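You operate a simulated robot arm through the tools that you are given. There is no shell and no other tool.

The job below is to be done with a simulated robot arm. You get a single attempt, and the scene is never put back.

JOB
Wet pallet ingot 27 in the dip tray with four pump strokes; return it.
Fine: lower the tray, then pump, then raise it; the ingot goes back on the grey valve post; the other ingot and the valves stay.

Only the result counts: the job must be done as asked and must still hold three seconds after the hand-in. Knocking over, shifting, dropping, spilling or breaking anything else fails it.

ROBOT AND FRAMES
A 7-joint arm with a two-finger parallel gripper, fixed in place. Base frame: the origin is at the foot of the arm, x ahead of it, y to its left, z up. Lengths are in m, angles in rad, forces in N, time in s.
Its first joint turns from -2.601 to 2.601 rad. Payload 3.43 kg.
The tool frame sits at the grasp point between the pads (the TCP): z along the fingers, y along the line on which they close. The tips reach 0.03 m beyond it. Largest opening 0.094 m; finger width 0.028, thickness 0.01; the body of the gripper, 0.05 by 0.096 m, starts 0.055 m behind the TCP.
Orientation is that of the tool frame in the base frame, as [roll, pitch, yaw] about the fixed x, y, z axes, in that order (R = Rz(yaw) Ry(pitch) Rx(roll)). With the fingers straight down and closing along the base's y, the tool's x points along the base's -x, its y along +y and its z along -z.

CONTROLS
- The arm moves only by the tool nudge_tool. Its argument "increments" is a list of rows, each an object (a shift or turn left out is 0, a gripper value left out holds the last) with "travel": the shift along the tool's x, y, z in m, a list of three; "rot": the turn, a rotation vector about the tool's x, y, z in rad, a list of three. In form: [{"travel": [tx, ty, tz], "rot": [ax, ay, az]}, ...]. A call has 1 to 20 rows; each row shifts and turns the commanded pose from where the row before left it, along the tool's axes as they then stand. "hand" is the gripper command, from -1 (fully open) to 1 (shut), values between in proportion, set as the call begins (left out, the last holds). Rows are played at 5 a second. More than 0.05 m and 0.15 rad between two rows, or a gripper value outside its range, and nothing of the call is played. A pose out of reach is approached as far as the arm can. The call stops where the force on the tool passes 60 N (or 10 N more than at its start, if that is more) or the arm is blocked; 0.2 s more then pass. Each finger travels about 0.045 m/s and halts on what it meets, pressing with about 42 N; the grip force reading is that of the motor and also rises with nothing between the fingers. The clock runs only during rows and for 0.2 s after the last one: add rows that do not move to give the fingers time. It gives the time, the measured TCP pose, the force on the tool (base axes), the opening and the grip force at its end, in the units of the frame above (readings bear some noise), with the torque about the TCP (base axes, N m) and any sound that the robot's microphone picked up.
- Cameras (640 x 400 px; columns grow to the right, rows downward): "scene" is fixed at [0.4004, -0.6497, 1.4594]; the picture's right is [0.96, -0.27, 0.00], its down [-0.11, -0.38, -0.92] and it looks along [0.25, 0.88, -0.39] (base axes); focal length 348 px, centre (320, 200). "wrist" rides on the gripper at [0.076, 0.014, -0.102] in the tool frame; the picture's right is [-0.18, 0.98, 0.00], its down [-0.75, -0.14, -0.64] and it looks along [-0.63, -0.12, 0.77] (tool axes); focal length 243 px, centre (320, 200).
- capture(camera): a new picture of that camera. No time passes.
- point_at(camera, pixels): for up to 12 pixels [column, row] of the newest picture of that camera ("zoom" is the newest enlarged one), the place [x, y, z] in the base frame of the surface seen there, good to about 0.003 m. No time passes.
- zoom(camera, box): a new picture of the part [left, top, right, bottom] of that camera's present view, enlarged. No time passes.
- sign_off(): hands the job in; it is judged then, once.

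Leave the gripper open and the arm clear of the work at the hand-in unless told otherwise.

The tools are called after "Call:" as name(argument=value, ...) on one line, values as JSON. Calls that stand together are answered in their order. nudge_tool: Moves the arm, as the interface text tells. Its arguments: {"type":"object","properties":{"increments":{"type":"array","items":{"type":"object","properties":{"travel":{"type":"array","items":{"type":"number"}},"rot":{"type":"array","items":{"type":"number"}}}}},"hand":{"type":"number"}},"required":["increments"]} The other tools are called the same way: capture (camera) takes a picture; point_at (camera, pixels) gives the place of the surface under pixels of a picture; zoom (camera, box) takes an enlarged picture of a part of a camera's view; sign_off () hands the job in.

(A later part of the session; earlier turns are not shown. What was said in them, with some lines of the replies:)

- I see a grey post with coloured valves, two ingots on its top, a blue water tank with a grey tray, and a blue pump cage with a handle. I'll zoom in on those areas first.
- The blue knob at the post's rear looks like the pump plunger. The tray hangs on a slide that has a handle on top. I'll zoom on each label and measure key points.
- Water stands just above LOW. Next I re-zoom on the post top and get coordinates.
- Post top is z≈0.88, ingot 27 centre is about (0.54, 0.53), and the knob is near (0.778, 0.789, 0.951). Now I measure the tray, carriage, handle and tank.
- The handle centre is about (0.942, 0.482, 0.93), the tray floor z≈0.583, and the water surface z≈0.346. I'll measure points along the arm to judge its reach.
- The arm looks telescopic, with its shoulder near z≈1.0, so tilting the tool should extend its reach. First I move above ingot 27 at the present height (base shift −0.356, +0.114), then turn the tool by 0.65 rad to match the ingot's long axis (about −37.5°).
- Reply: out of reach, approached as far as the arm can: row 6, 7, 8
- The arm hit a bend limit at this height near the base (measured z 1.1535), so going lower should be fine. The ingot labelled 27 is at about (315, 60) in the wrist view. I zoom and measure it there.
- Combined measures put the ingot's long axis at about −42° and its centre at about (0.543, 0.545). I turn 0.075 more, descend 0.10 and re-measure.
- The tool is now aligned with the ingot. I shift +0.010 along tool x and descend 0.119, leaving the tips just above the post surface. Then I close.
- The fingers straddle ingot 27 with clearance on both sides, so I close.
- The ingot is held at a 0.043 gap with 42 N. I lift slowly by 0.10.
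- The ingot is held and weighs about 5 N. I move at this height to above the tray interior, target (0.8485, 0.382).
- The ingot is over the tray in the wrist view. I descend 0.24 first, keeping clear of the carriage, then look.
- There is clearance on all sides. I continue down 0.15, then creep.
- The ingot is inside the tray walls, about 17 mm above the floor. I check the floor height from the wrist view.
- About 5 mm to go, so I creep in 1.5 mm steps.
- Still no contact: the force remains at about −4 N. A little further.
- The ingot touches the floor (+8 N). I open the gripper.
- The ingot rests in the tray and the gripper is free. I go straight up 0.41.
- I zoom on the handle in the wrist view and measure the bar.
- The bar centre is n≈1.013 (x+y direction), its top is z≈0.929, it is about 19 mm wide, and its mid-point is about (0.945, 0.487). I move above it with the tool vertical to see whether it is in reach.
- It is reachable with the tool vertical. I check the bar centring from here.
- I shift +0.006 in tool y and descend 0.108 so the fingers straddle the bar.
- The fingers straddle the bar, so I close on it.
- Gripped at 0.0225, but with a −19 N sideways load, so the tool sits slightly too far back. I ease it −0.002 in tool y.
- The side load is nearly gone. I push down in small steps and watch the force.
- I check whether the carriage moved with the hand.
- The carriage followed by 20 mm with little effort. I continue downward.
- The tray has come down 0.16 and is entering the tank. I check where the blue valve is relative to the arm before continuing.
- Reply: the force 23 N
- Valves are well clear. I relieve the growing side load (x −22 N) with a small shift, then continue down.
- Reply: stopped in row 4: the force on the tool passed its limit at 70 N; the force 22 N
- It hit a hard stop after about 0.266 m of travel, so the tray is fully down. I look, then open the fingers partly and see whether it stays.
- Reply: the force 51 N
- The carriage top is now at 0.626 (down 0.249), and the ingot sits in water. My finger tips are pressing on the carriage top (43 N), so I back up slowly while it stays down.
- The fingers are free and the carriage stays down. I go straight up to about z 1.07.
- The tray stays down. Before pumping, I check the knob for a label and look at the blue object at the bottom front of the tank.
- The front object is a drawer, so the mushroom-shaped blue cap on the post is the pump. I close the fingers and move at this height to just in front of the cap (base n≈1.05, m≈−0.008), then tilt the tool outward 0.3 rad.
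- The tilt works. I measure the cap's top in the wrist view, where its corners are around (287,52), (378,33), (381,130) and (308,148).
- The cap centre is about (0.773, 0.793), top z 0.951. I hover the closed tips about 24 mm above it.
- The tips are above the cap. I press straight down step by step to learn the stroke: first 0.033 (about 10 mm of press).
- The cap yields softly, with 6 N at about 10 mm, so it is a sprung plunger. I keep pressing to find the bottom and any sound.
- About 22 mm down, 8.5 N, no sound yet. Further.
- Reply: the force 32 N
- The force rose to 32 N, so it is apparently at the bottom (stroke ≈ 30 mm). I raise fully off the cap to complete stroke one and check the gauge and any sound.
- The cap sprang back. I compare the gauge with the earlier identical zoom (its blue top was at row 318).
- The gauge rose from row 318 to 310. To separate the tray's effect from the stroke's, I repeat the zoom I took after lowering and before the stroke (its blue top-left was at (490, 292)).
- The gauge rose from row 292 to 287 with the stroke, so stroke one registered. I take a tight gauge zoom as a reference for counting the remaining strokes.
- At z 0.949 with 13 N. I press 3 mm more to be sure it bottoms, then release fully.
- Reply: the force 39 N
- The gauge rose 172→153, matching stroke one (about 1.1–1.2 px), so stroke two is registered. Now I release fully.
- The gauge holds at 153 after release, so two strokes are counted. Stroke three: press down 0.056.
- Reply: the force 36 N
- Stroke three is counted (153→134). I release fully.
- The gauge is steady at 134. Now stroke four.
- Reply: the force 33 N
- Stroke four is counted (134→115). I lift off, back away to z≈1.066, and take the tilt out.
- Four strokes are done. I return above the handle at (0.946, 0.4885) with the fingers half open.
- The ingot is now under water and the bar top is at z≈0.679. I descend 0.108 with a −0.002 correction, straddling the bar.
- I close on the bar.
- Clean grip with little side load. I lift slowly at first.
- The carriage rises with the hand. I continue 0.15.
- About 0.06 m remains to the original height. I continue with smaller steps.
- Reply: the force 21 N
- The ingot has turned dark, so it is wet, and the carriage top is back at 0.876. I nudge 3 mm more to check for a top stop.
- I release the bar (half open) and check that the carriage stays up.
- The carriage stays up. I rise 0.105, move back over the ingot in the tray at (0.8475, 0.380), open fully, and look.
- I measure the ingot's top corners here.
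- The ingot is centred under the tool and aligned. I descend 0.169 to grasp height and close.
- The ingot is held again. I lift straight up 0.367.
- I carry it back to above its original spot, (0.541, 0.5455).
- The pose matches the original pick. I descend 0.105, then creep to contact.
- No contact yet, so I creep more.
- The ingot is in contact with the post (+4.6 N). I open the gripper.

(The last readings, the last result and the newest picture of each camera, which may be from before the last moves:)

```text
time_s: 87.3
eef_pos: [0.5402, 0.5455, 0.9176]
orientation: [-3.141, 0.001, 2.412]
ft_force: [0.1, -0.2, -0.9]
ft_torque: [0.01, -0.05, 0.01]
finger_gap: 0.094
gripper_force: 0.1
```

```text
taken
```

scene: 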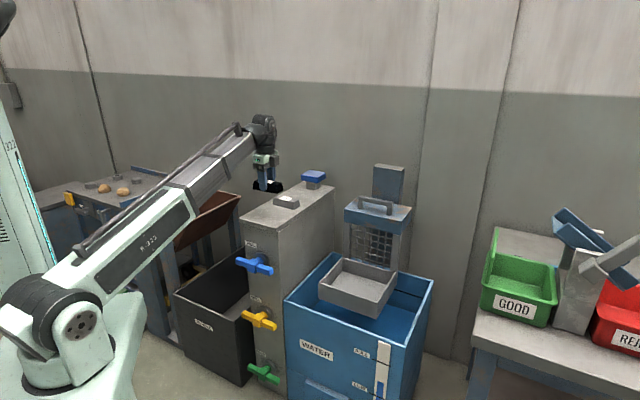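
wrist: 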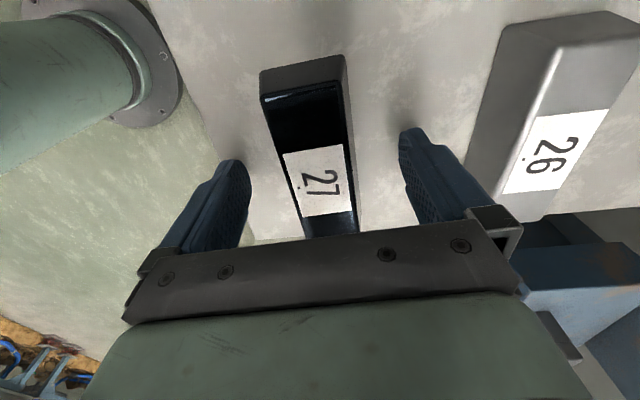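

The ingot is released on the post, clear of both fingers. I go straight up 0.18, then move away over free space.

Call:
nudge_tool(increments=[{"travel": [0, 0, -0.02]}, {"travel": [0, 0, -0.04]}, {"travel": [0, 0, -0.045]}, {"travel": [0, 0, -0.045]}, {"travel": [-0.04, -0.01, 0]}, {"travel": [-0.042, -0.01, 0]}, {"travel": [-0.042, -0.01, 0]}, {"travel": [-0.042, -0.01, 0]}, {"travel": [-0.042, -0.01, -0.01]}, {"travel": [-0.042, -0.01, -0.01]}, {}])

Call:
capture(camera="scene")

Call:
zoom(camera="scene", box=[220, 150, 440, 400])

Call:
zoom(camera="scene", box=[220, 150, 340, 240])

```text
time_s: 89.7
eef_pos: [0.688, 0.3329, 1.0843]
orientation: [3.141, 0.001, 2.411]
ft_force: [0.4, 0.0, 0.3]
ft_torque: [-0.02, -0.03, 0.0]
finger_gap: 0.0942
gripper_force: 0.1
```

```text
taken
```

scene: 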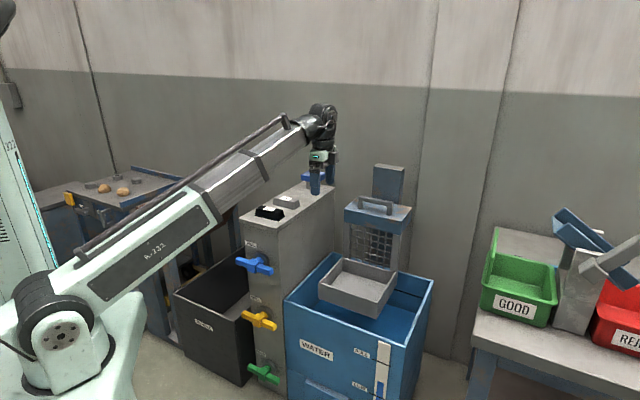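

```text
1.60 times, centred on (330, 275) of scene
```

zoom: 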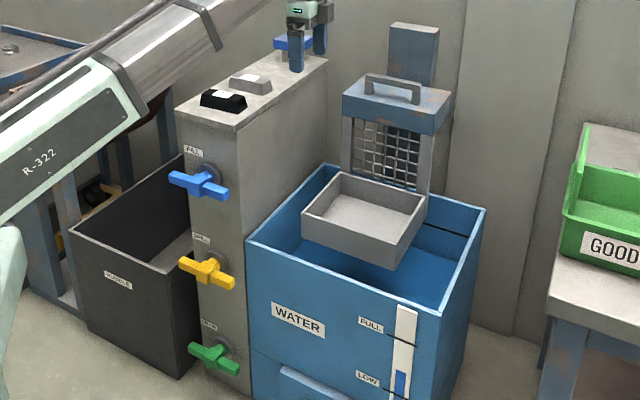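

```text
4.44 times, centred on (280, 195) of scene
```

zoom: 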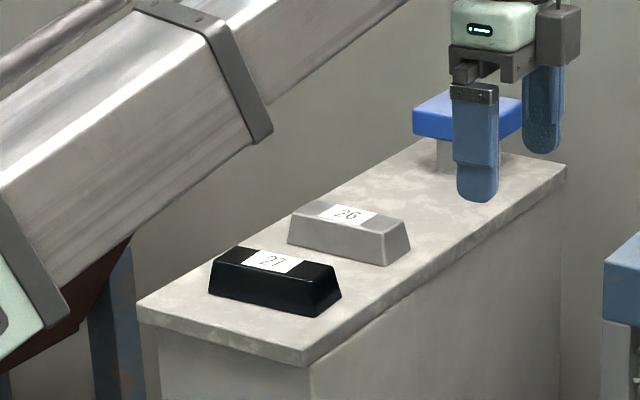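

Everything is in place:
- Ingot 27 is wet and back on the post.
- Ingot 26 and the valves have not moved.
- The tray is up and empty, and the gauge shows four strokes.
- The gripper is open and the arm is clear.

I hand in.

Call:
sign_off()

```text
The job is handed in.
```

Ingot 27 has been wetted with four pump strokes and is back on the grey valve post; the job is handed in, and I haven't seen a verdict.

- **Order:** I put the ingot in the tray, lowered the tray to its stop, pumped four times, then raised the tray back to its starting height.
- **Strokes:** The water gauge rose by about the same amount with each press, and I let the cap come fully back up between presses.
- **Result:** The ingot came out dark and wet, and now sits where it was picked up.
- **Everything else:** Ingot 26 and the three valves look unmoved in the last pictures. The tray was up and empty, the gripper was open and the arm was clear of the work.

When the tray reached its stop, the fingers slipped on the handle bar and pressed the carriage top with about 70 N. That stopped the move, and I saw no damage or shift afterwards.
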